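You operate a simulated robot arm through the tools that you are given. There is no shell and no other tool. Be economical: measure what you need, move in short steps, check, and stop when the job is done.

The job below is to be done with a simulated robot arm. You get a single attempt, and the scene is never put back.

Task
Trace the ring on the tile at N24 in black paint, with the light box on High.
Fine: set switch and dial before tracing; use the thin brush from the rack, no stray dabs, put it back; lay the traced tile in the free bay at N25; the yellow tile stays, clean.

Only the result counts: the job must be done as asked and must still hold three seconds after the hand-in. Knocking over, shifting, dropping, spilling or breaking anything else fails it.

Robot
A 6-joint arm with a two-finger parallel gripper, fixed in place. Base frame: the origin is at the foot of the arm, x ahead of it, y to its left, z up; the work surface is at about z = 800. Readings come in mm, rad, newtons and seconds.
With the tool pointing down near the work surface it reaches from about 240 to 640 mm from the base axis. Its first joint turns from -1.152 to 1.152 rad. Payload 2.7 kg.
The tool frame sits at the grasp point between the pads (the TCP): z along the fingers, y along the line on which they close. The tips reach 23 mm beyond it. The gripper opens to 94 mm. The fingers are 38 mm wide and 10 mm thick; the gripper's body (54 by 96 mm) begins 39 mm behind the TCP.
Orientation is that of the tool frame in the base frame, as a unit quaternion [x, y, z, w]. With the fingers straight down and closing along the base's y, the tool's x points along the base's -x, its y along +y and its z along -z.

Tools
- The arm moves only by the tool apply_moves. Its argument "targets" is a list of rows, each a list of 7 numbers: the gripper command, from -1 (fully open) to 1 (shut), values between in proportion, then the shift along the tool's x, y, z in mm, then the turn, a rotation vector about the tool's x, y, z in rad. In form: [[grip, tx, ty, tz, wx, wy, wz], ...]. A call has 1 to 8 rows; each row is the pose to reach, as a shift and turn from the pose commanded when the call began, along the tool's axes at that moment. Rows are played at 5 a second. More than 50 mm and 0.15 rad between two rows, or a gripper value outside its range, and nothing of the call is played. A pose out of reach is approached as far as the arm can. The call stops where the force on the tool passes 40 N (or 10 N more than at its start, if that is more) or the arm is blocked; 0.2 s more then pass. Each finger travels about 45 mm/s and halts on what it meets, pressing with about 38 N; the grip force reading is that of the motor and also rises with nothing between the fingers. The clock runs only during rows and for 0.2 s after the last one: add rows that repeat a pose to give the fingers time. It gives the time, the measured TCP pose, the force on the tool (base axes), the opening and the grip force at its end, in the units of the frame above (readings bear some noise), with the torque about the TCP (base axes, N m) and any sound that the robot's microphone picked up, and new pictures: "pictures" is both (left out), scene, wrist or none.
- Cameras (640 x 400 px; columns grow to the right, rows downward): "scene" is fixed at [64.5, -429.1, 1390.8]; the picture's right is [0.84, -0.54, 0.00], its down [-0.37, -0.57, -0.73] and it looks along [0.40, 0.61, -0.68] (base axes); focal length 238 px, centre (320, 200). "wrist" rides on the gripper at [86, 16, -75] in the tool frame; the picture's right is [-0.18, 0.98, 0.00], its down [-0.58, -0.11, -0.81] and it looks along [-0.79, -0.15, 0.59] (tool axes); focal length 243 px, centre (320, 200). There is no depth. A picture from a camera that has moved, and an enlarged one, comes with that camera's place and axes in the base frame and with its lens.
- inspect(camera, box): a new picture of the part [left, top, right, bottom] of that camera's present view, enlarged. No time passes.
- close_job(): hands the job in; it is judged then, once.

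Go step by step. Nothing tells you positions but the pictures and the camera data: compare them with the known pose of the tool, close in by small moves and look again before you grip or let go. The budget is 120 turns and 200 pictures, counting those below and the enlarged ones. Unless the task says otherwise, let go and move clear before handing in, and close with one line.

The tools are called as a command line: name --pt "numbers of a row" for each row, then --argument value for the rest, lists and objects as JSON in quotes. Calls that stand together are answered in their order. apply_moves: Moves the arm, as the interface text tells. Its arguments: {"type":"object","properties":{"targets":{"type":"array","items":{"type":"array","items":{"type":"number"}}},"pictures":{"type":"string","enum":["both","scene","wrist","none"]}},"required":["targets"]} The other tools are called the same way: inspect (camera, box) takes an enlarged picture of a part of a camera's view; close_job () hands the job in.

At the start:

```text
time: 0.0
ee_pos: [397.6, 57.7, 1117.8]
tcp_rot: [0.0, 1.0, 0.0, 0.001]
wrist_force: [-0.1, 0.2, 0.5]
wrist_torque: [-0.03, -0.01, 0.0]
grip_width: 94.1
grasp_force: 0.0
```

scene: 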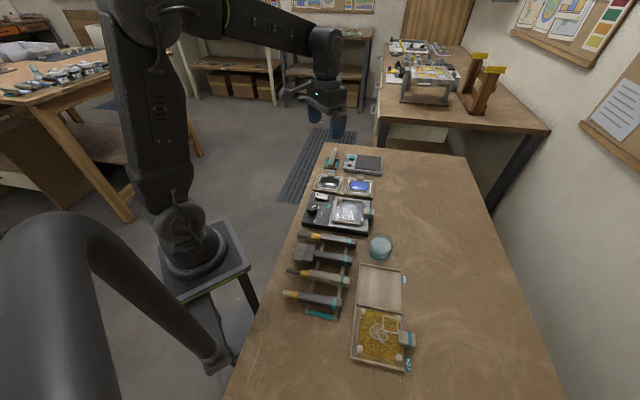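
wrist: 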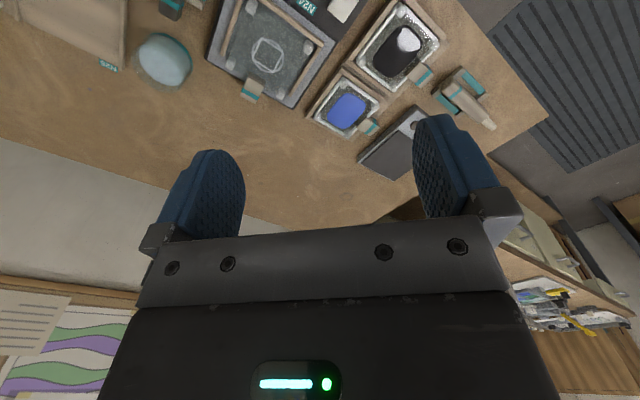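

I see a bench with a light box, brush rack, paint dishes and a tray with bays. I'll enlarge the views before moving.

inspect --camera "scene" --box '[280, 140, 420, 240]'

inspect --camera "scene" --box '[270, 220, 430, 380]'

inspect --camera "wrist" --box '[100, 0, 540, 200]'

```text
4.00 times, centred on (350, 190) of scene
camera zoom: at [64.5, -429.1, 1390.8], right [0.84, -0.54, 0.0], down [-0.37, -0.57, -0.73], along [0.4, 0.61, -0.68], focal length 952 px, centre (200, 240)
```

zoom: 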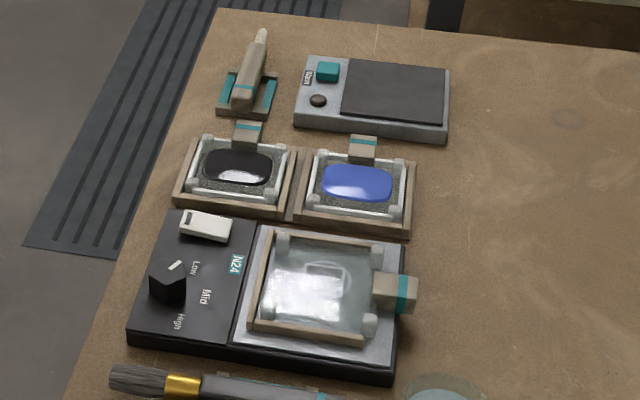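

```text
2.50 times, centred on (350, 300) of scene
camera zoom: at [64.5, -429.1, 1390.8], right [0.84, -0.54, 0.0], down [-0.37, -0.57, -0.73], along [0.4, 0.61, -0.68], focal length 595 px, centre (245, -50)
```

zoom: 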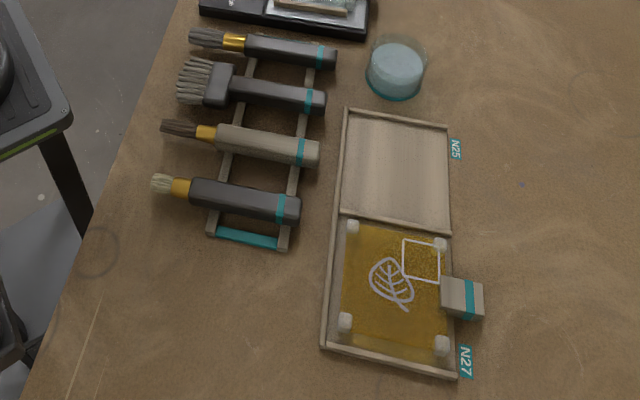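

```text
1.45 times, centred on (320, 100) of wrist
camera zoom: at [310.3, 73.5, 1193.6], right [0.18, 0.98, 0.0], down [0.58, -0.11, 0.81], along [0.79, -0.15, -0.59], focal length 353 px, centre (320, 346)
```

zoom: 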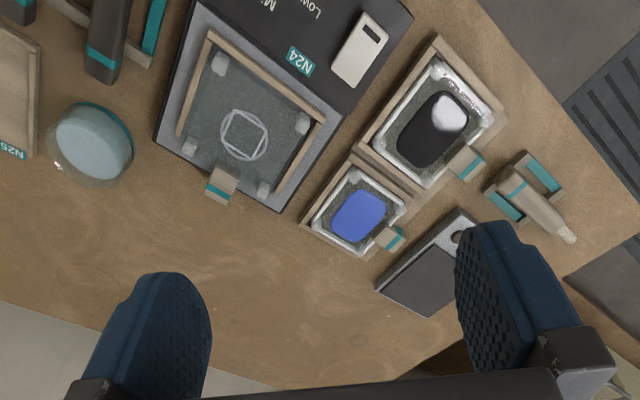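

The light box and tiles sit rotated by about -43° to the base. I'll yaw the hand to match and get a closer view of the light box.

apply_moves --pt "-1 10 0 24 0 0 0.15" --pt "-1 20 0 48 0 0 0.3" --pt "-1 30 0 72 0 0 0.45" --pt "-1 40 0 96 0 0 0.6" --pt "-1 47 0 118 0 0 0.75" --pt "-1 47 0 118 0 0 0.75" --pictures "both"

```text
time: 1.4
ee_pos: [350.3, 58.0, 1000.9]
tcp_rot: [0.367, 0.93, 0.001, 0.0]
wrist_force: [-0.4, -0.7, 0.5]
wrist_torque: [0.0, 0.0, -0.01]
grip_width: 94.0
grasp_force: 0.0
camera wrist: at [297.2, 128.7, 1076.6], right [0.81, 0.59, 0.0], down [0.35, -0.48, 0.81], along [0.48, -0.65, -0.59], focal length 243 px, centre (320, 200)
```

scene: 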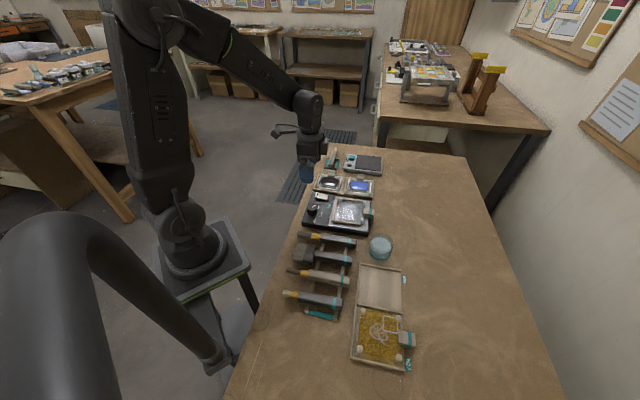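
wrist: 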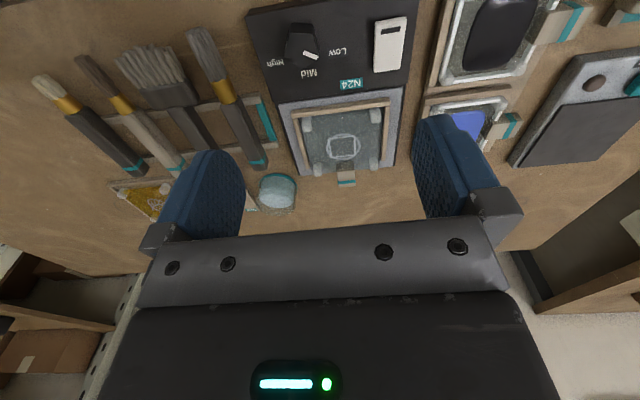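

The wrist view now covers the light box and rack. I'll enlarge both.

inspect --camera "wrist" --box '[240, 0, 420, 112]'

inspect --camera "wrist" --box '[20, 10, 280, 180]'

inspect --camera "wrist" --box '[270, 80, 420, 200]'

```text
3.56 times, centred on (330, 56) of wrist
camera zoom: at [297.2, 128.7, 1076.6], right [0.81, 0.59, 0.0], down [0.35, -0.48, 0.81], along [0.48, -0.65, -0.59], focal length 863 px, centre (284, 712)
```

zoom: 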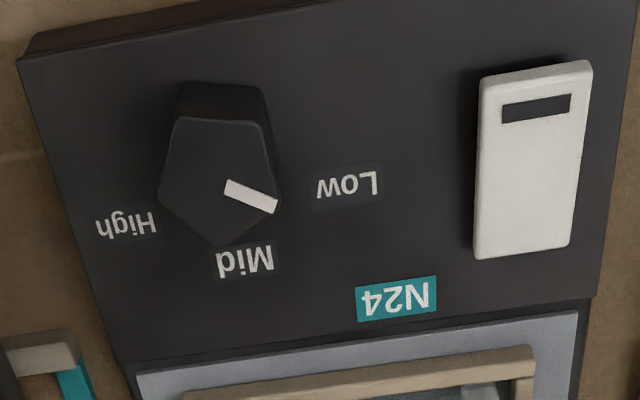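

```text
2.35 times, centred on (150, 95) of wrist
camera zoom: at [297.2, 128.7, 1076.6], right [0.81, 0.59, 0.0], down [0.35, -0.48, 0.81], along [0.48, -0.65, -0.59], focal length 571 px, centre (720, 447)
```

zoom: 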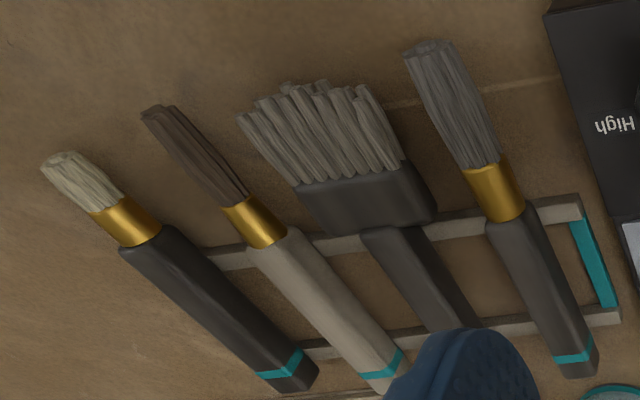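

```text
3.33 times, centred on (345, 140) of wrist
camera zoom: at [297.2, 128.7, 1076.6], right [0.81, 0.59, 0.0], down [0.35, -0.48, 0.81], along [0.48, -0.65, -0.59], focal length 809 px, centre (237, 400)
```

zoom: 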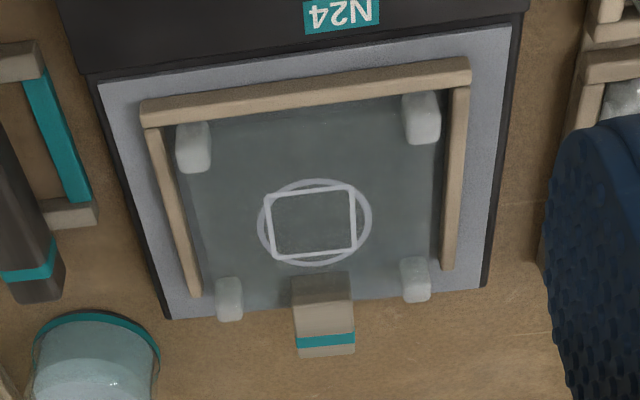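

The rocker switch is at about (405,90) and the dial at about (340,45), pointing near Low. Next I'll go lower to see both in detail.

apply_moves --pt "-1 -10 7 34 0 0 0" --pt "-1 -20 14 68 0 0 0" --pt "-1 -29 21 101 0 0 0" --pt "-1 -29 21 101 0 0 0" --pictures "wrist"

```text
time: 2.4
ee_pos: [387.4, 54.0, 899.5]
tcp_rot: [0.365, 0.931, 0.0, 0.0]
wrist_force: [-0.4, -0.2, 0.2]
wrist_torque: [0.01, -0.02, 0.06]
grip_width: 94.2
grasp_force: 0.2
camera wrist: at [334.2, 124.8, 975.1], right [0.8, 0.59, 0.0], down [0.35, -0.48, 0.81], along [0.48, -0.65, -0.59], focal length 243 px, centre (320, 200)
```

wrist: 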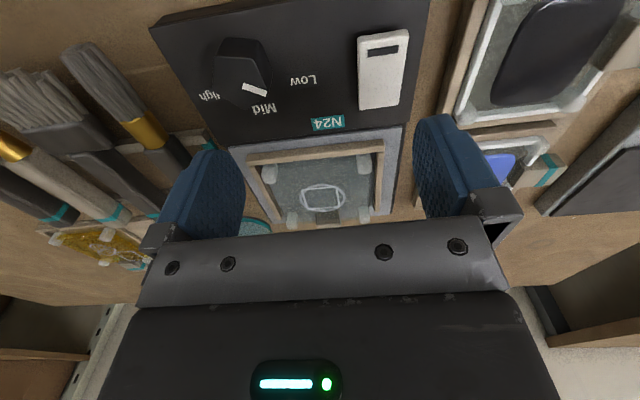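

inspect --camera "wrist" --box '[340, 10, 440, 130]'

inspect --camera "wrist" --box '[180, 10, 340, 130]'

inspect --camera "scene" --box '[295, 185, 345, 225]'

```text
3.33 times, centred on (390, 70) of wrist
camera zoom: at [334.2, 124.8, 975.1], right [0.8, 0.59, 0.0], down [0.35, -0.48, 0.81], along [0.48, -0.65, -0.59], focal length 809 px, centre (87, 633)
```

zoom: 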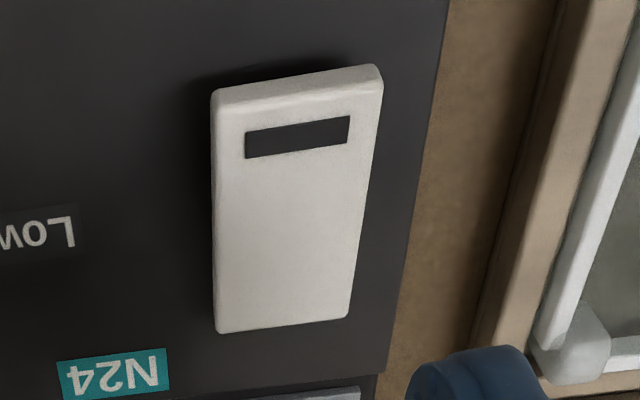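

```text
3.33 times, centred on (260, 70) of wrist
camera zoom: at [334.2, 124.8, 975.1], right [0.8, 0.59, 0.0], down [0.35, -0.48, 0.81], along [0.48, -0.65, -0.59], focal length 809 px, centre (520, 633)
```

zoom: 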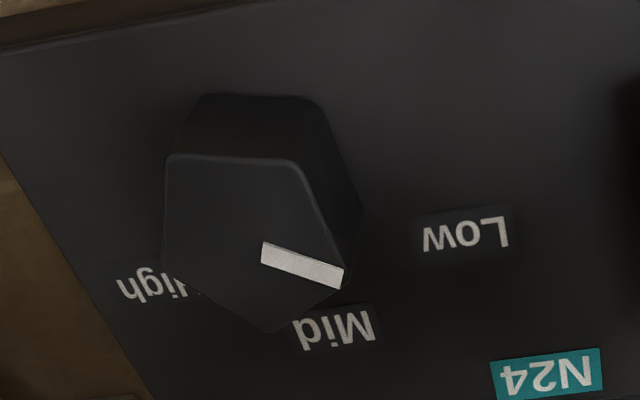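

```text
10.00 times, centred on (320, 205) of scene
camera zoom: at [64.5, -429.1, 1390.8], right [0.84, -0.54, 0.0], down [-0.37, -0.57, -0.73], along [0.4, 0.61, -0.68], focal length 2380 px, centre (320, 150)
```

zoom: 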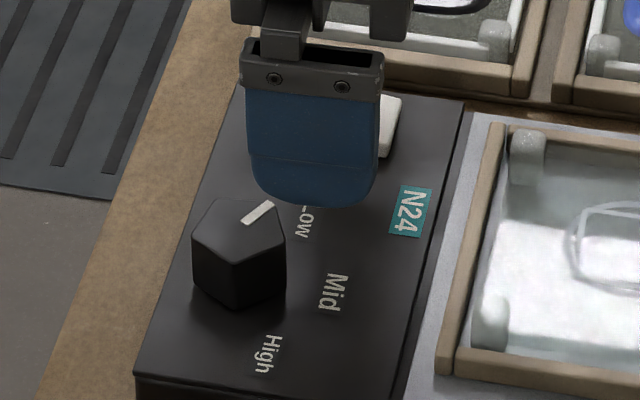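

The rocker's near (marked) end is raised at about (395,99) and the box top is near z 824. I'll shut the fingers and hover over that end.

apply_moves --pt "1 0 0 0 0 0 0" --pt "1 12 13 0 0 0 0" --pt "1 24 26 0 0 0 0" --pt "1 34.6 38.8 0 0 0 0" --pt "1 34.6 38.8 10 0 0 0" --pt "1 34.6 38.8 25 0 0 0" --pt "1 34.6 38.8 25 0 0 0" --pictures "both"

inspect --camera "scene" --box '[295, 180, 385, 235]'

```text
time: 4.0
ee_pos: [388.4, 106.6, 876.7]
tcp_rot: [0.366, 0.931, 0.001, 0.0]
wrist_force: [0.5, -0.5, -0.2]
wrist_torque: [0.0, -0.02, 0.01]
grip_width: 0.0
grasp_force: 37.6
camera wrist: at [334.8, 175.9, 950.4], right [0.8, 0.59, 0.0], down [0.35, -0.48, 0.81], along [0.48, -0.65, -0.59], focal length 243 px, centre (320, 200)
```

scene: 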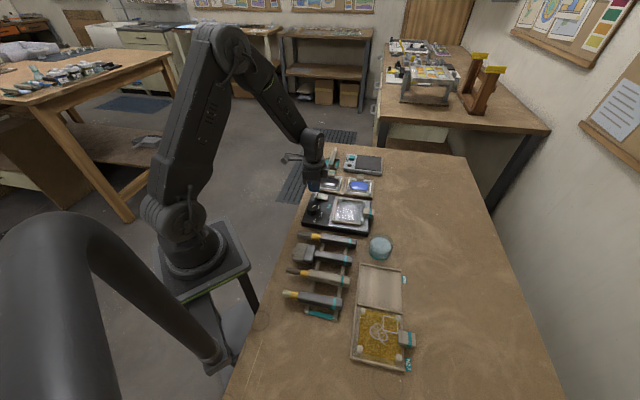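
wrist: 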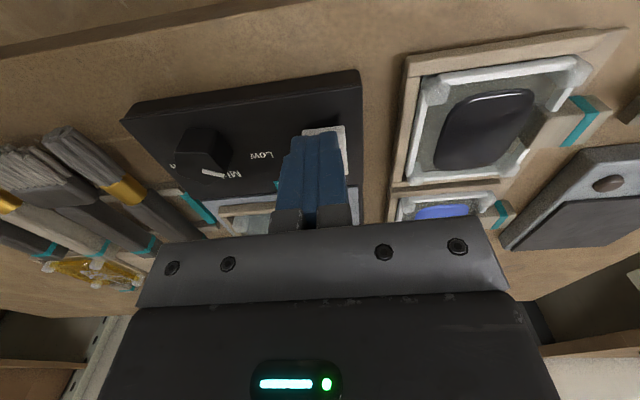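

```text
7.11 times, centred on (340, 208) of scene
camera zoom: at [64.5, -429.1, 1390.8], right [0.84, -0.54, 0.0], down [-0.37, -0.57, -0.73], along [0.4, 0.61, -0.68], focal length 1692 px, centre (178, 147)
```

zoom: 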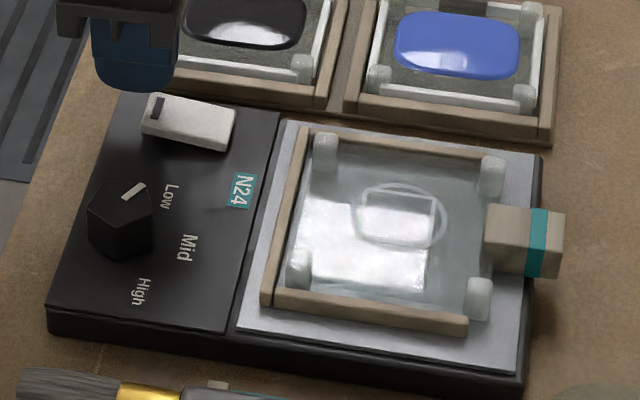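

I'll check the rocker's tilt from the scene camera before pressing.

inspect --camera "scene" --box '[310, 190, 334, 205]'

inspect --camera "wrist" --box '[260, 100, 380, 200]'

```text
16.00 times, centred on (322, 198) of scene
camera zoom: at [64.5, -429.1, 1390.8], right [0.84, -0.54, 0.0], down [-0.37, -0.57, -0.73], along [0.4, 0.61, -0.68], focal length 3808 px, centre (288, 240)
```

zoom: 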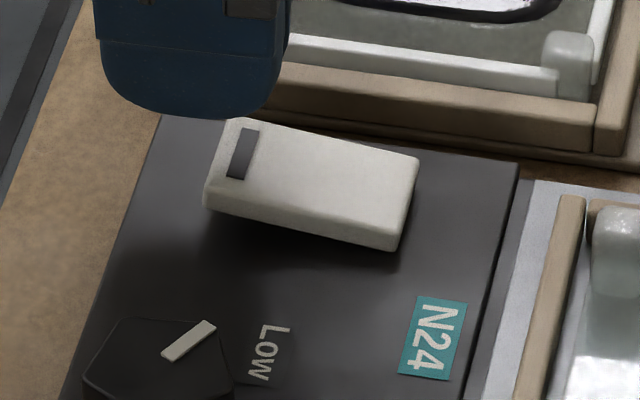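

```text
4.00 times, centred on (320, 150) of wrist
camera zoom: at [334.8, 175.9, 950.4], right [0.8, 0.59, 0.0], down [0.35, -0.48, 0.81], along [0.48, -0.65, -0.59], focal length 970 px, centre (320, 400)
```

zoom: 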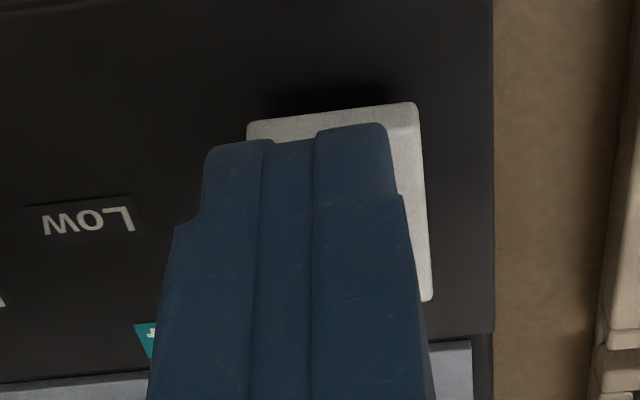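

The slope suggests the marked end is up. I'll press gently there, watching the force.

apply_moves --pt "1 0 3 10 0 0 0" --pt "1 0 3 14 0 0 0" --pt "1 0 3 17 0 0 0" --pt "1 0 3 20 0 0 0" --pt "1 0 3 22 0 0 0" --pictures "none"

inspect --camera "scene" --box '[300, 185, 380, 235]'

```text
time: 5.4
ee_pos: [389.5, 107.5, 855.1]
tcp_rot: [0.365, 0.931, 0.0, 0.002]
wrist_force: [-2.7, -0.1, 5.6]
wrist_torque: [-0.09, -0.01, -0.03]
grip_width: 0.0
grasp_force: 38.2
stopped in row 5: the force on the tool passed its limit at 42 N (the readings are from after the stop); the commanded pose is now the measured one
```

```text
8.00 times, centred on (340, 210) of scene
camera zoom: at [64.4, -429.2, 1390.8], right [0.84, -0.54, 0.0], down [-0.37, -0.57, -0.73], along [0.4, 0.61, -0.68], focal length 1904 px, centre (160, 120)
```

zoom: 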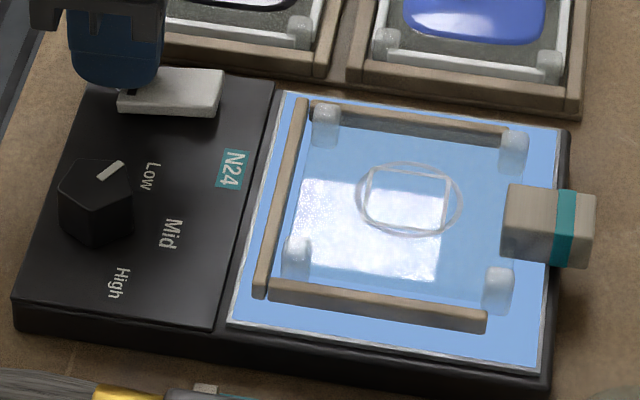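

Pressing it lit the light box. Now I'll rise and move above the dial, yawing so the pads match its faces.

apply_moves --pt "1 0 0 -20 0 0 0" --pt "1 0 0 -45 0 0 -0.14" --pt "0 -1 -20 -45 0 0 -0.28" --pt "-0.06 -3 -40 -45 0 0 -0.42" --pt "-0.06 -4 -60 -45 0 0 -0.56" --pt "-0.06 -5.5 -79.4 -45 0 0 -0.7" --pt "-0.06 -5.5 -79.4 -45 0 0 -0.84" --pt "-0.06 -5.5 -79.4 -45 0 0 -0.98" --pictures "none"

apply_moves --pt "-0.06 0 0 0 0 0 -0.14" --pt "-0.06 0 0 0 0 0 -0.28" --pt "-0.06 0 0 0 0 0 -0.4" --pt "-0.06 0 0 0 0 0 -0.4" --pictures "both"

```text
time: 7.2
ee_pos: [341.2, 45.6, 901.1]
tcp_rot: [-0.118, 0.993, 0.0, 0.002]
wrist_force: [-0.1, -0.5, 0.3]
wrist_torque: [0.02, 0.01, 0.01]
grip_width: 49.8
grasp_force: 0.0
```

```text
time: 8.2
ee_pos: [339.8, 45.7, 901.8]
tcp_rot: [-0.311, 0.95, -0.001, 0.002]
wrist_force: [-0.3, -0.2, 0.3]
wrist_torque: [0.02, 0.02, 0.01]
grip_width: 49.9
grasp_force: 0.0
camera wrist: at [260.3, 7.2, 975.4], right [-0.43, 0.9, 0.0], down [0.53, 0.26, 0.81], along [0.73, 0.35, -0.59], focal length 243 px, centre (320, 200)
```

scene: 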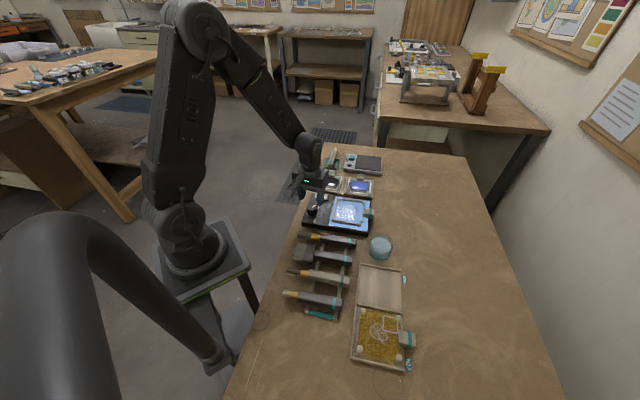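
wrist: 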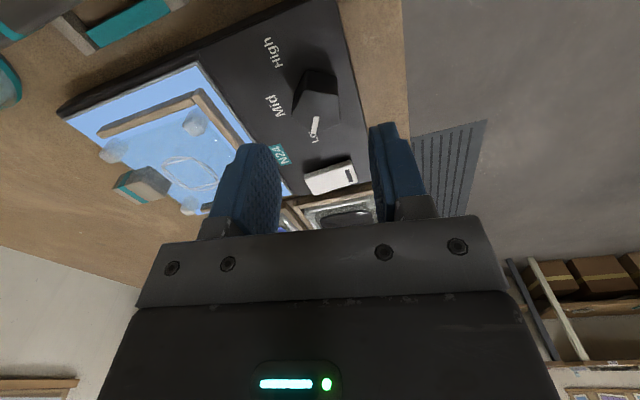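

inspect --camera "wrist" --box '[250, 40, 370, 200]'

inspect --camera "scene" --box '[295, 165, 345, 225]'

```text
2.50 times, centred on (310, 120) of wrist
camera zoom: at [260.3, 7.2, 975.4], right [-0.43, 0.9, 0.0], down [0.53, 0.26, 0.81], along [0.73, 0.35, -0.59], focal length 606 px, centre (345, 400)
```

zoom: 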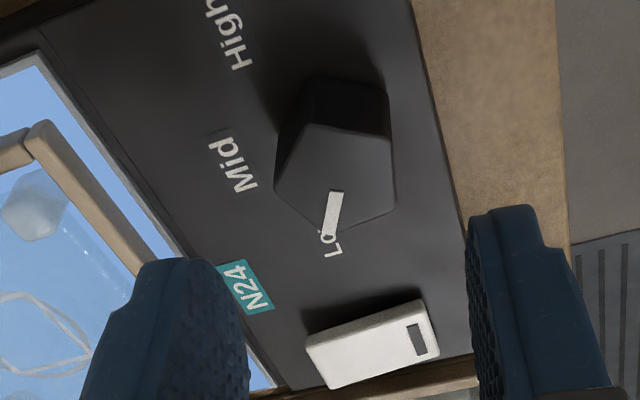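

```text
6.67 times, centred on (320, 195) of scene
camera zoom: at [64.5, -429.1, 1390.8], right [0.84, -0.54, 0.0], down [-0.37, -0.57, -0.73], along [0.4, 0.61, -0.68], focal length 1587 px, centre (320, 233)
```

zoom: 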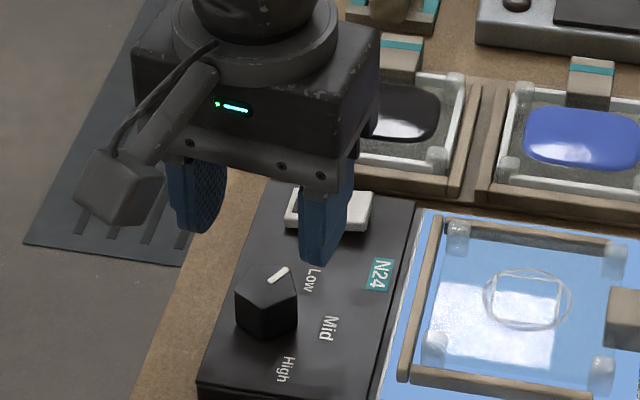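

The knob centre comes out at (339,44), mark angle about 11°. I'll align, descend around it with tips just above the panel, and grip.

apply_moves --pt "-0.06 1.3 -0.9 20 0 0 0.12" --pt "-0.06 1.3 -0.9 40 0 0 0.12" --pt "-0.06 1.3 -0.9 49 0 0 0.12" --pt "-0.06 1.3 -0.9 49 0 0 0.12" --pt "1 1.3 -0.9 49 0 0 0.12" --pt "1 1.3 -0.9 49 0 0 0.12" --pt "1 1.3 -0.9 49 0 0 0.12" --pictures "scene"

inspect --camera "scene" --box '[295, 185, 345, 225]'

```text
time: 9.8
ee_pos: [339.9, 42.3, 851.3]
tcp_rot: [-0.252, 0.968, 0.0, 0.002]
wrist_force: [12.3, -25.1, -6.3]
wrist_torque: [-0.47, -0.25, -0.02]
grip_width: 30.3
grasp_force: 44.7
```

scene: 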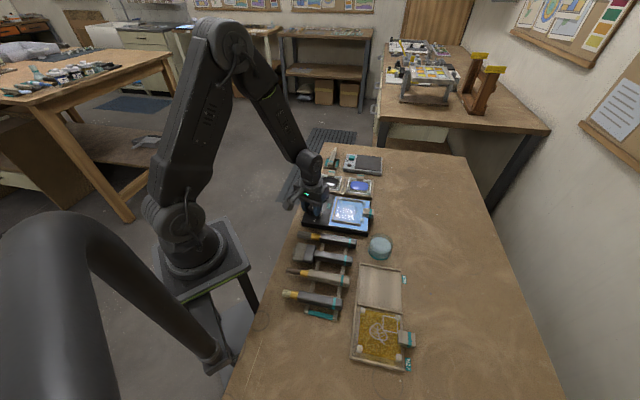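

```text
10.00 times, centred on (320, 205) of scene
camera zoom: at [64.8, -429.7, 1390.6], right [0.84, -0.54, 0.0], down [-0.37, -0.57, -0.73], along [0.4, 0.61, -0.68], focal length 2380 px, centre (320, 150)
```

zoom: 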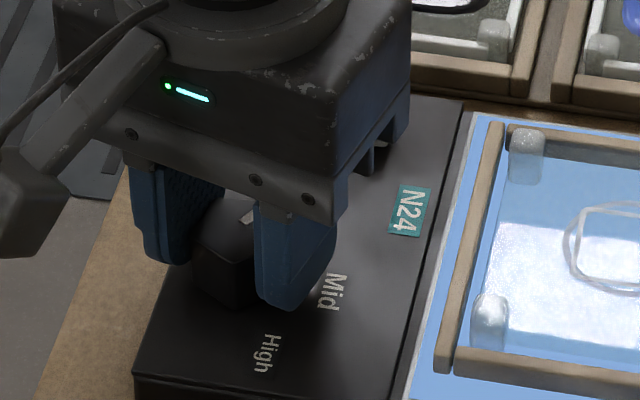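

The grip is on the knob with a side load of about 28 N, so I'll re-centre slightly and begin turning clockwise.

apply_moves --pt "1 0 -1 0 0 0 0" --pt "1 0 -2 0 0 0 0" --pictures "none"

```text
time: 10.4
ee_pos: [339.9, 43.1, 851.2]
tcp_rot: [-0.253, 0.967, 0.001, 0.002]
wrist_force: [-0.1, -5.8, -0.9]
wrist_torque: [0.55, -1.01, 0.0]
grip_width: 30.3
grasp_force: 45.1
```

apply_moves --pt "1 0 0 0 0 0 0.1" --pt "1 0 0 0 0 0 0.2" --pt "1 0 0 0 0 0 0.3" --pt "1 0 0 0 0 0 0.4" --pt "1 0 0 0 0 0 0.5" --pt "1 0 0 0 0 0 0.5" --pictures "none"

inspect --camera "scene" --box '[295, 185, 345, 225]'

```text
time: 11.4
ee_pos: [341.3, 42.1, 851.7]
tcp_rot: [-0.056, 0.998, 0.0, 0.0]
wrist_force: [-5.4, 0.3, 5.2]
wrist_torque: [0.14, -0.47, -0.02]
grip_width: 30.0
grasp_force: 45.4
stopped in row 5: the force on the tool passed its limit at 41 N (the readings are from after the stop); the commanded pose is now the measured one
```

```text
10.00 times, centred on (320, 205) of scene
camera zoom: at [64.3, -429.1, 1390.8], right [0.84, -0.54, 0.0], down [-0.37, -0.57, -0.73], along [0.4, 0.61, -0.68], focal length 2380 px, centre (320, 150)
```

zoom: 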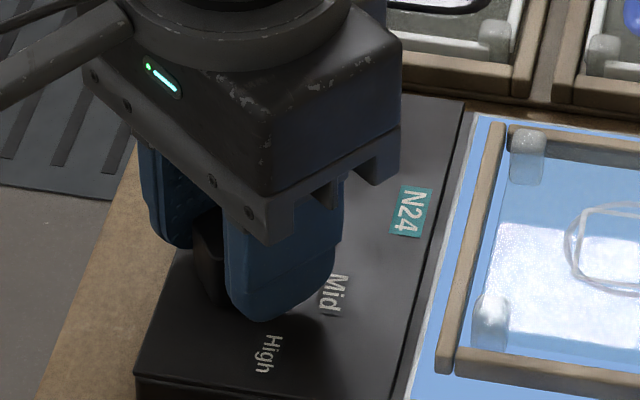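

The dial turns. I'll keep turning in smaller strokes so the hand re-centres.

apply_moves --pt "1 0 0 0 0 0 0.1" --pt "1 0 0 0 0 0 0.2" --pt "1 0 0 0 0 0 0.3" --pictures "none"

```text
time: 12.2
ee_pos: [339.9, 42.4, 852.0]
tcp_rot: [0.096, 0.995, 0.0, 0.001]
wrist_force: [-13.5, 8.5, 12.7]
wrist_torque: [-0.13, -0.71, 0.01]
grip_width: 29.6
grasp_force: 45.2
```

apply_moves --pt "1 0.7 0.3 0 0 0 0" --pt "1 0.7 0.3 -0.5 0 0 0.1" --pt "1 0.7 0.3 -0.5 0 0 0.2" --pt "1 0.7 0.3 -0.5 0 0 0.3" --pictures "none"

inspect --camera "scene" --box '[295, 185, 345, 225]'

```text
time: 13.2
ee_pos: [340.1, 42.5, 852.5]
tcp_rot: [0.244, 0.97, 0.001, 0.001]
wrist_force: [-10.5, 16.9, -0.7]
wrist_torque: [-0.17, -0.25, -0.01]
grip_width: 30.0
grasp_force: 45.0
```

```text
10.00 times, centred on (320, 205) of scene
camera zoom: at [64.3, -428.8, 1390.9], right [0.84, -0.54, 0.0], down [-0.37, -0.57, -0.73], along [0.4, 0.61, -0.68], focal length 2380 px, centre (320, 150)
```

zoom: 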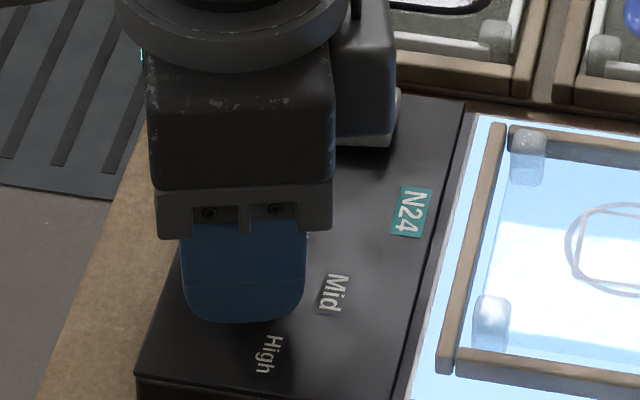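

The light is brighter, near Mid. I'll continue towards High.

apply_moves --pt "1 0.9 0.6 0 0 0 0" --pt "1 0.9 0.6 0 0 0 0.1" --pt "1 0.9 0.6 0 0 0 0.2" --pt "1 0.9 0.6 0 0 0 0.3" --pt "1 0.9 0.6 0 0 0 0.4" --pictures "none"

```text
time: 14.4
ee_pos: [339.4, 42.7, 851.2]
tcp_rot: [0.431, 0.902, 0.0, 0.002]
wrist_force: [0.5, -0.8, -8.5]
wrist_torque: [-0.37, 0.31, -0.03]
grip_width: 29.9
grasp_force: 45.2
```

apply_moves --pt "1 0 0 0 0 0 0.1" --pt "1 0 0 0 0 0 0.2" --pt "1 0 0 0 0 0 0.3" --pt "1 0.3 0 0 0 0 0.4" --pt "1 0.3 0 0 0 0 0.5" --pt "1 0.3 0 0 0 0 0.62" --pictures "none"

inspect --camera "scene" --box '[295, 185, 345, 225]'

```text
time: 15.8
ee_pos: [339.8, 43.9, 851.9]
tcp_rot: [0.685, 0.728, 0.0, 0.0]
wrist_force: [0.2, 2.3, -12.5]
wrist_torque: [-0.64, 0.18, 0.0]
grip_width: 29.8
grasp_force: 44.6
```

```text
10.00 times, centred on (320, 205) of scene
camera zoom: at [64.6, -429.0, 1390.8], right [0.84, -0.54, 0.0], down [-0.37, -0.57, -0.73], along [0.4, 0.61, -0.68], focal length 2380 px, centre (320, 150)
```

zoom: 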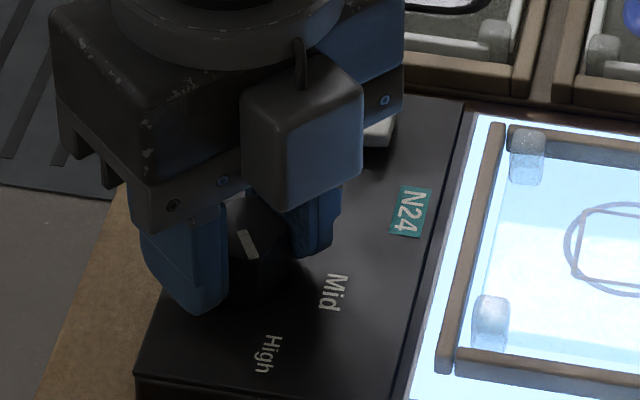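

The mark points near High and the light is very bright. I'll release, rise straight up and check.

apply_moves --pt "-0.06 0 0 0 0 0 0" --pt "-0.06 0 0 0 0 0 0" --pt "-0.06 0 0 -25 0 0 0" --pt "-0.06 0 0 -60 0 0 0" --pt "-0.06 0 0 -85 0 0 -0.1" --pt "-0.06 0 0 -85 0 0 -0.1" --pictures "wrist"

inspect --camera "scene" --box '[295, 185, 345, 225]'

inspect --camera "wrist" --box '[160, 0, 480, 200]'

```text
time: 17.2
ee_pos: [338.8, 45.2, 938.8]
tcp_rot: [0.648, 0.762, 0.0, 0.001]
wrist_force: [-0.1, -0.1, 1.0]
wrist_torque: [0.0, 0.0, 0.03]
grip_width: 49.9
grasp_force: 0.0
camera wrist: at [339.4, 132.2, 1014.3], right [1.0, -0.02, 0.0], down [-0.02, -0.59, 0.81], along [-0.02, -0.81, -0.59], focal length 243 px, centre (320, 200)
```

wrist: 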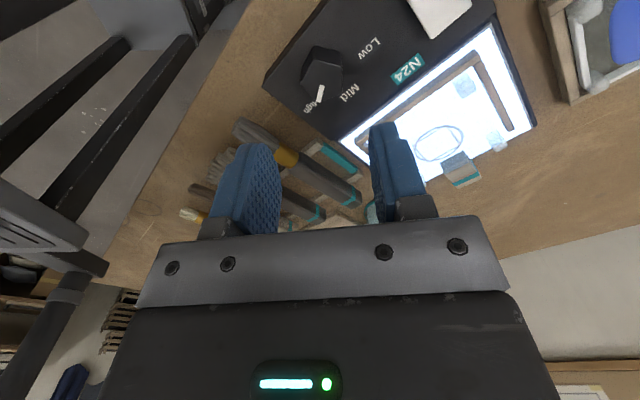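

```text
10.00 times, centred on (320, 205) of scene
camera zoom: at [64.5, -429.1, 1390.8], right [0.84, -0.54, 0.0], down [-0.37, -0.57, -0.73], along [0.4, 0.61, -0.68], focal length 2380 px, centre (320, 150)
```

zoom: 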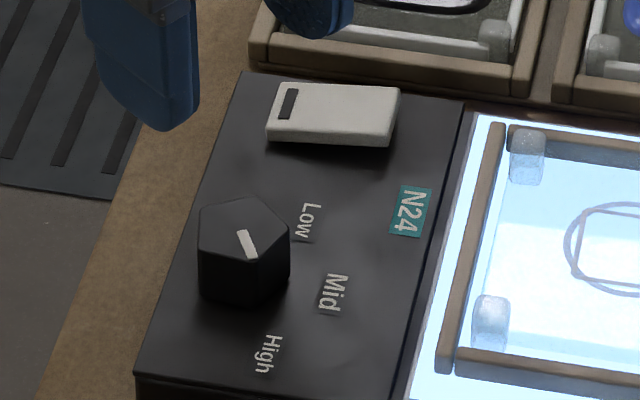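

```text
2.00 times, centred on (320, 100) of wrist
camera zoom: at [339.4, 132.2, 1014.3], right [1.0, -0.02, 0.0], down [-0.02, -0.59, 0.81], along [-0.02, -0.81, -0.59], focal length 485 px, centre (320, 400)
```

zoom: 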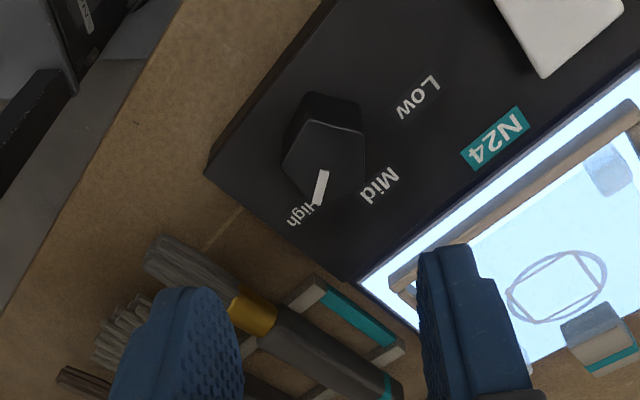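

The dial is on High (mark within a degree of the label). Next I'll move above the rack to look at the brushes closely.

apply_moves --pt "-0.06 -34 -26 -5 0 0 -0.11" --pt "-0.06 -68 -53 -10 0 0 -0.22" --pt "-0.06 -102 -80 -10 0 0 -0.33" --pt "-0.06 -137 -106 -10 0 0 -0.44" --pt "-0.06 -171 -133 -10 0 0 -0.56" --pt "-0.06 -171 -133 -10 0 0 -0.56" --pictures "wrist"

inspect --camera "wrist" --box '[160, 0, 480, 200]'

inspect --camera "scene" --box '[270, 225, 370, 325]'

```text
time: 18.6
ee_pos: [234.0, -146.3, 947.0]
tcp_rot: [0.412, 0.911, 0.0, 0.001]
wrist_force: [0.3, 0.1, -0.1]
wrist_torque: [0.02, -0.01, -0.03]
grip_width: 49.7
grasp_force: 0.1
camera wrist: at [188.2, -70.6, 1022.9], right [0.86, 0.51, 0.0], down [0.3, -0.51, 0.81], along [0.41, -0.69, -0.59], focal length 243 px, centre (320, 200)
```

wrist: 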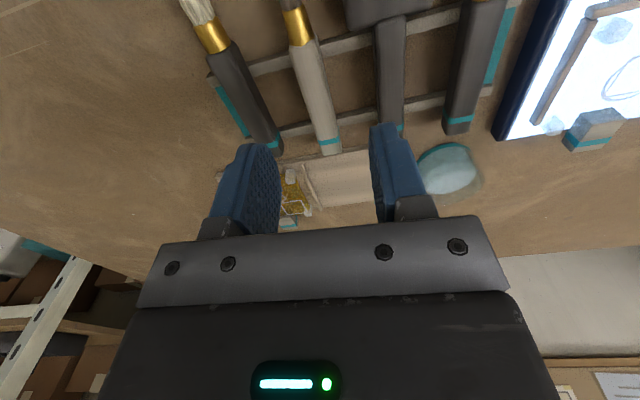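

```text
2.00 times, centred on (320, 100) of wrist
camera zoom: at [188.2, -70.6, 1022.9], right [0.86, 0.51, 0.0], down [0.3, -0.51, 0.81], along [0.41, -0.69, -0.59], focal length 485 px, centre (320, 400)
```

zoom: 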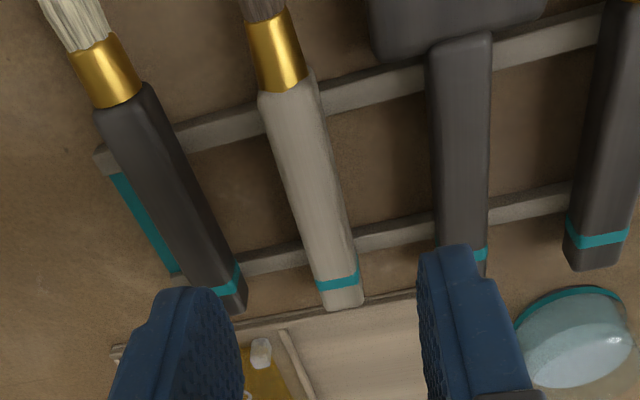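

```text
4.00 times, centred on (320, 275) of scene
camera zoom: at [64.5, -429.1, 1390.8], right [0.84, -0.54, 0.0], down [-0.37, -0.57, -0.73], along [0.4, 0.61, -0.68], focal length 952 px, centre (320, -100)
```

zoom: 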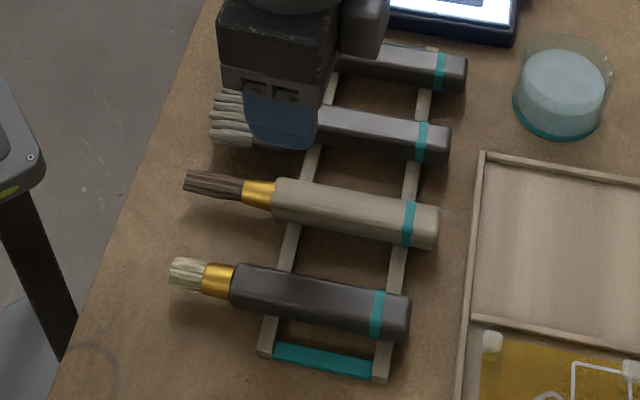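

The thin brush is the brown-bristled one with the taupe handle, third along the rack. Its handle runs at about -46° with its grip centre at (248,-176), so I'll hover lower over it.

apply_moves --pt "-0.06 -31.2 -9.2 30 0 0 -0.045" --pt "-0.06 -31.2 -9.2 60 0 0 -0.045" --pt "-0.06 -31.2 -9.2 84 0 0 -0.045" --pt "-0.06 -31.2 -9.2 84 0 0 -0.045" --pictures "wrist"

inspect --camera "wrist" --box '[160, 0, 480, 200]'

inspect --camera "scene" --box '[270, 225, 370, 325]'

```text
time: 19.6
ee_pos: [248.4, -175.8, 863.6]
tcp_rot: [0.391, 0.92, 0.0, 0.001]
wrist_force: [-1.2, 0.0, -0.7]
wrist_torque: [0.0, 0.0, 0.03]
grip_width: 49.7
grasp_force: 0.1
camera wrist: at [198.8, -102.2, 939.1], right [0.84, 0.55, 0.0], down [0.32, -0.49, 0.81], along [0.44, -0.67, -0.59], focal length 243 px, centre (320, 200)
```

wrist: 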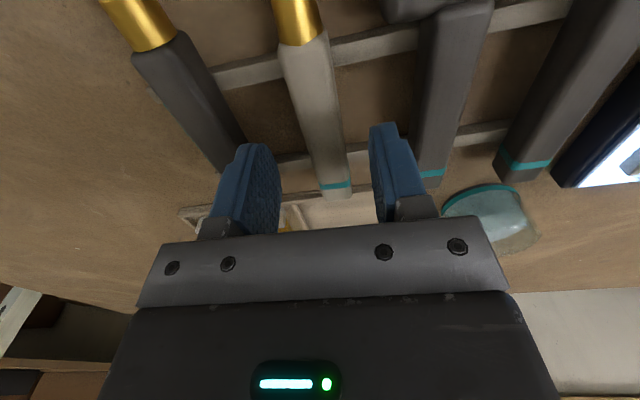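

```text
2.00 times, centred on (320, 100) of wrist
camera zoom: at [198.8, -102.2, 939.1], right [0.84, 0.55, 0.0], down [0.32, -0.49, 0.81], along [0.44, -0.67, -0.59], focal length 485 px, centre (320, 400)
```

zoom: 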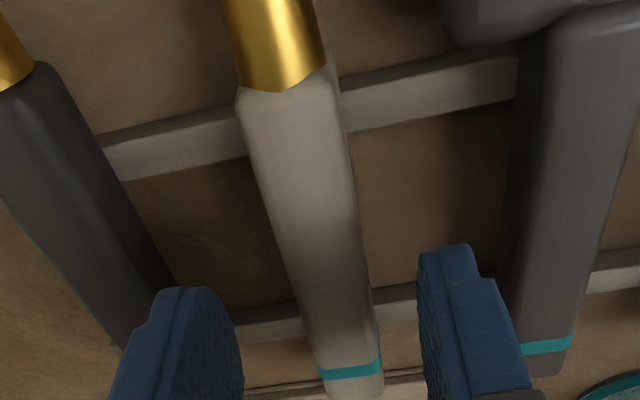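

```text
4.00 times, centred on (320, 275) of scene
camera zoom: at [64.5, -429.1, 1390.8], right [0.84, -0.54, 0.0], down [-0.37, -0.57, -0.73], along [0.4, 0.61, -0.68], focal length 952 px, centre (320, -100)
```

zoom: 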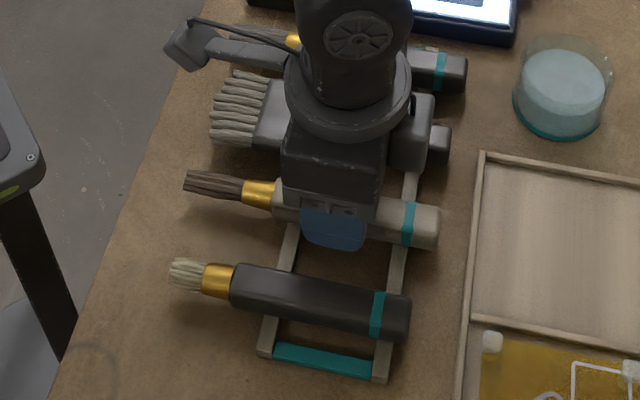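

Alignment is within about 1 mm. I'll descend and grip the handle.

apply_moves --pt "-0.06 0 0 15 0 0 0" --pt "-0.06 0 0 30 0 0 0" --pt "-0.06 0 0 34 0 0 0" --pt "-0.06 0 0 34 0 0 0" --pt "1 0 0 34 0 0 0" --pt "1 0 0 34 0 0 0" --pt "1 0 0 34 0 0 0" --pictures "none"

inspect --camera "scene" --box '[270, 225, 370, 325]'

```text
time: 21.2
ee_pos: [248.8, -176.5, 830.2]
tcp_rot: [0.391, 0.92, 0.0, 0.002]
wrist_force: [-0.5, 0.0, 0.4]
wrist_torque: [-0.01, -0.02, -0.02]
grip_width: 21.5
grasp_force: 38.0
```

```text
4.00 times, centred on (320, 275) of scene
camera zoom: at [64.5, -429.1, 1390.8], right [0.84, -0.54, 0.0], down [-0.37, -0.57, -0.73], along [0.4, 0.61, -0.68], focal length 952 px, centre (320, -100)
```

zoom: 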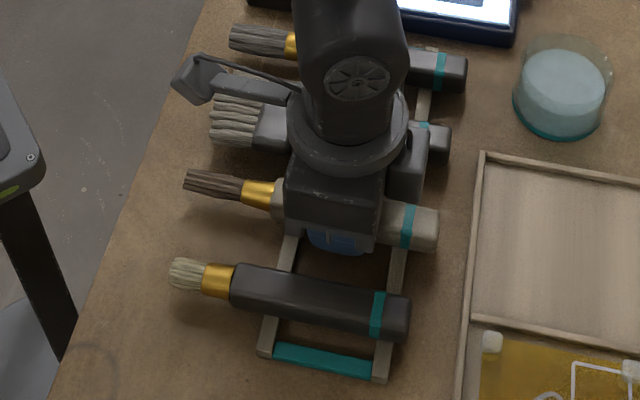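

The brush is held (21.5 mm grip). I'll lift it straight up, then tilt its tip downward in free air while moving toward the paint.

apply_moves --pt "1 0 0 -10 0 0 0" --pt "1 0 0 -30 0 0 0" --pt "1 0 0 -70 0 0 0" --pt "1 0 0 -110 0 0 0" --pt "1 0 0 -150 0 0 0" --pt "1 0 0 -150 0 0 0" --pictures "scene"

inspect --camera "scene" --box '[250, 180, 370, 280]'

```text
time: 22.6
ee_pos: [249.7, -175.2, 979.9]
tcp_rot: [0.392, 0.92, 0.001, 0.0]
wrist_force: [0.1, 0.1, -0.5]
wrist_torque: [-0.01, -0.01, -0.01]
grip_width: 21.3
grasp_force: 38.5
```

scene: 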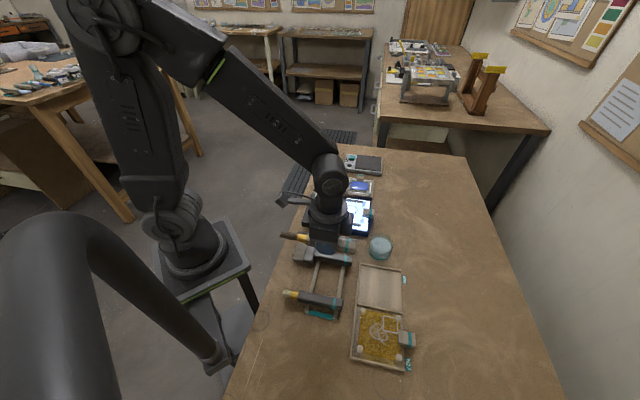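

```text
4.00 times, centred on (310, 230) of scene
camera zoom: at [64.5, -429.1, 1390.8], right [0.84, -0.54, 0.0], down [-0.37, -0.57, -0.73], along [0.4, 0.61, -0.68], focal length 952 px, centre (360, 80)
```

zoom: 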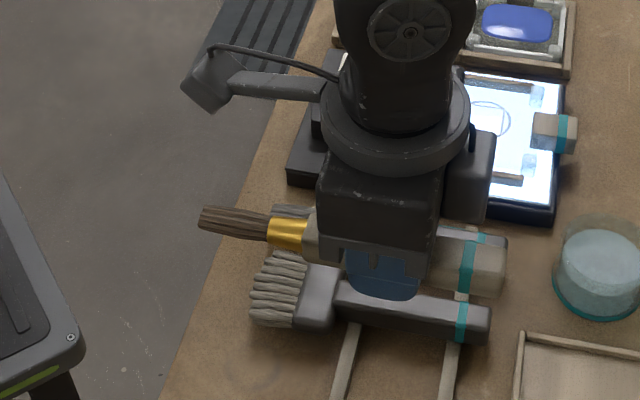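

The tip sits about 107 mm ahead of the TCP. I'll swing along the bench to the black dish, tilting the tip down 0.7 rad on the way.

apply_moves --pt "1 0 48 0 0 -0.1 0" --pt "1 0 96 0 0 -0.2 0" --pt "1 0 145 0 0 -0.3 0" --pt "1 0 194 0 0 -0.4 0" --pt "1 0 243 0 0 -0.5 0" --pt "1 -2 292 0 0 -0.6 0" --pt "1 -3.5 341 0 0 -0.7 0" --pt "1 -3.5 390 0 0 -0.7 0" --pictures "both"

inspect --camera "scene" --box '[300, 120, 400, 220]'

```text
time: 24.4
ee_pos: [533.6, 94.4, 979.6]
tcp_rot: [0.369, 0.864, -0.134, 0.316]
wrist_force: [-0.4, 0.2, -1.1]
wrist_torque: [0.0, 0.05, -0.01]
grip_width: 21.5
grasp_force: 37.8
camera wrist: at [465.0, 187.0, 981.2], right [0.81, 0.58, 0.12], down [-0.13, -0.02, 0.99], along [0.58, -0.81, 0.06], focal length 243 px, centre (320, 200)
```

scene: 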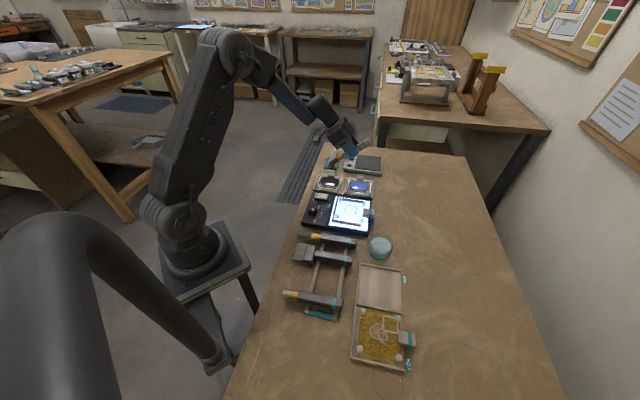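
wrist: 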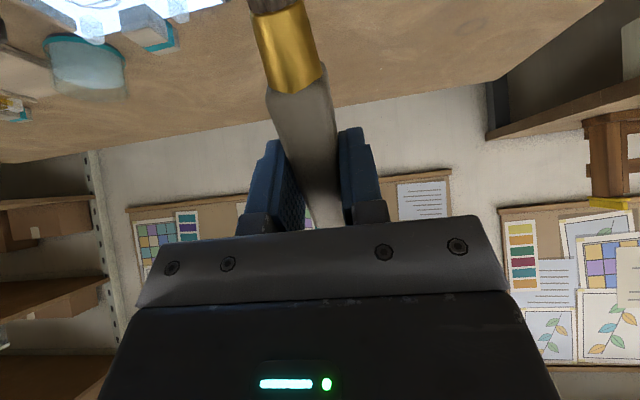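

```text
4.00 times, centred on (350, 170) of scene
camera zoom: at [64.5, -429.1, 1390.8], right [0.84, -0.54, 0.0], down [-0.37, -0.57, -0.73], along [0.4, 0.61, -0.68], focal length 952 px, centre (200, 320)
```

zoom: 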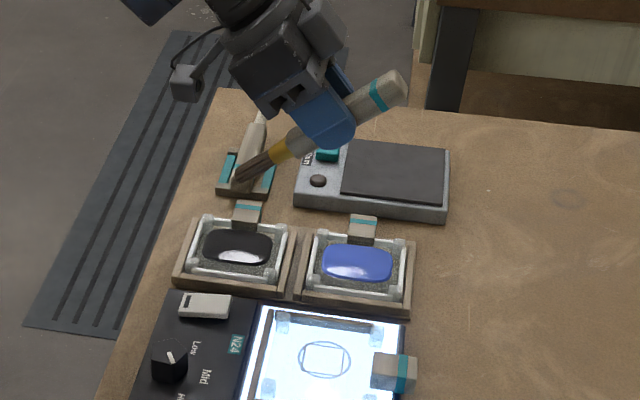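

The brush tip hangs above the area near the black dish, matching my estimate. I'll come down 50 mm toward it and check.

apply_moves --pt "1 15 4 20 0 0 0" --pt "1 29.7 7.9 40.5 0 0 0" --pt "1 29.7 7.9 40.5 0 0 0" --pictures "none"

inspect --camera "scene" --box '[310, 150, 360, 200]'

```text
time: 25.2
ee_pos: [540.0, 97.5, 930.0]
tcp_rot: [0.368, 0.864, -0.133, 0.317]
wrist_force: [-0.6, -0.4, -0.9]
wrist_torque: [0.03, -0.04, 0.01]
grip_width: 21.5
grasp_force: 38.3
```

```text
8.00 times, centred on (335, 175) of scene
camera zoom: at [64.5, -429.1, 1390.8], right [0.84, -0.54, 0.0], down [-0.37, -0.57, -0.73], along [0.4, 0.61, -0.68], focal length 1904 px, centre (200, 400)
```

zoom: 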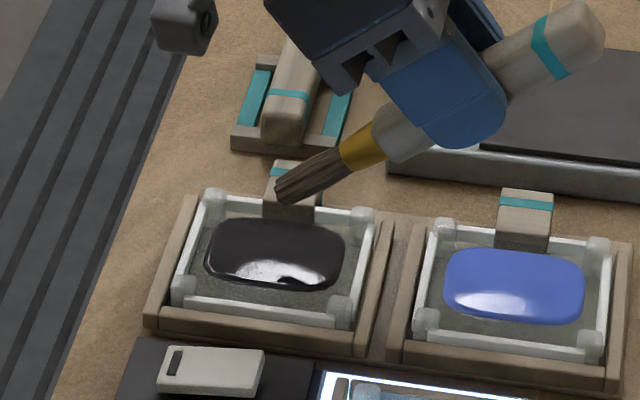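

The tip is lined up over the black puddle, about 35 mm above it. I'll go down 26 mm and look again.

apply_moves --pt "1 8 0 9.5 0 0 0" --pt "1 16.8 0 19.9 0 0 0" --pt "1 16.8 0 19.9 0 0 0" --pictures "none"

inspect --camera "scene" --box '[320, 165, 350, 190]'

```text
time: 26.1
ee_pos: [540.1, 96.7, 904.7]
tcp_rot: [0.369, 0.864, -0.134, 0.316]
wrist_force: [-0.4, -0.1, -2.3]
wrist_torque: [0.01, 0.02, 0.0]
grip_width: 21.6
grasp_force: 37.8
```

```text
16.00 times, centred on (335, 178) of scene
camera zoom: at [64.5, -429.1, 1390.8], right [0.84, -0.54, 0.0], down [-0.37, -0.57, -0.73], along [0.4, 0.61, -0.68], focal length 3808 px, centre (80, 560)
```

zoom: 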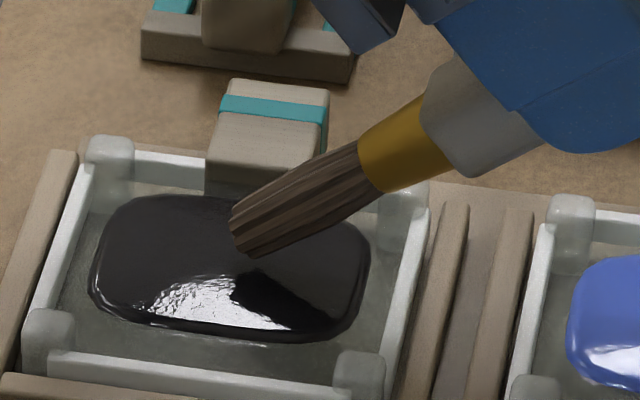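

Roughly 8 mm remain. I'll descend gently to dip.

apply_moves --pt "1 2.6 0 3.1 0 0 0" --pt "1 4.5 0 5.35 0 0 0" --pt "1 4.5 0 5.35 0 0 0" --pictures "none"

inspect --camera "scene" --box '[320, 165, 350, 190]'

```text
time: 26.9
ee_pos: [540.7, 95.8, 896.0]
tcp_rot: [0.368, 0.864, -0.134, 0.316]
wrist_force: [0.0, 0.0, -0.7]
wrist_torque: [-0.01, 0.02, 0.0]
grip_width: 21.1
grasp_force: 38.5
```

```text
16.00 times, centred on (335, 178) of scene
camera zoom: at [64.5, -429.1, 1390.8], right [0.84, -0.54, 0.0], down [-0.37, -0.57, -0.73], along [0.4, 0.61, -0.68], focal length 3808 px, centre (80, 560)
```

zoom: 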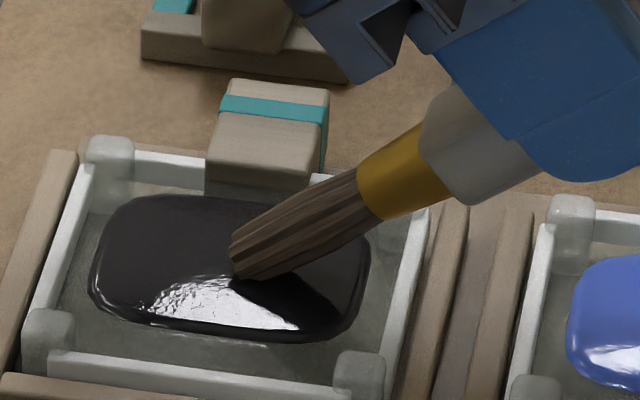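

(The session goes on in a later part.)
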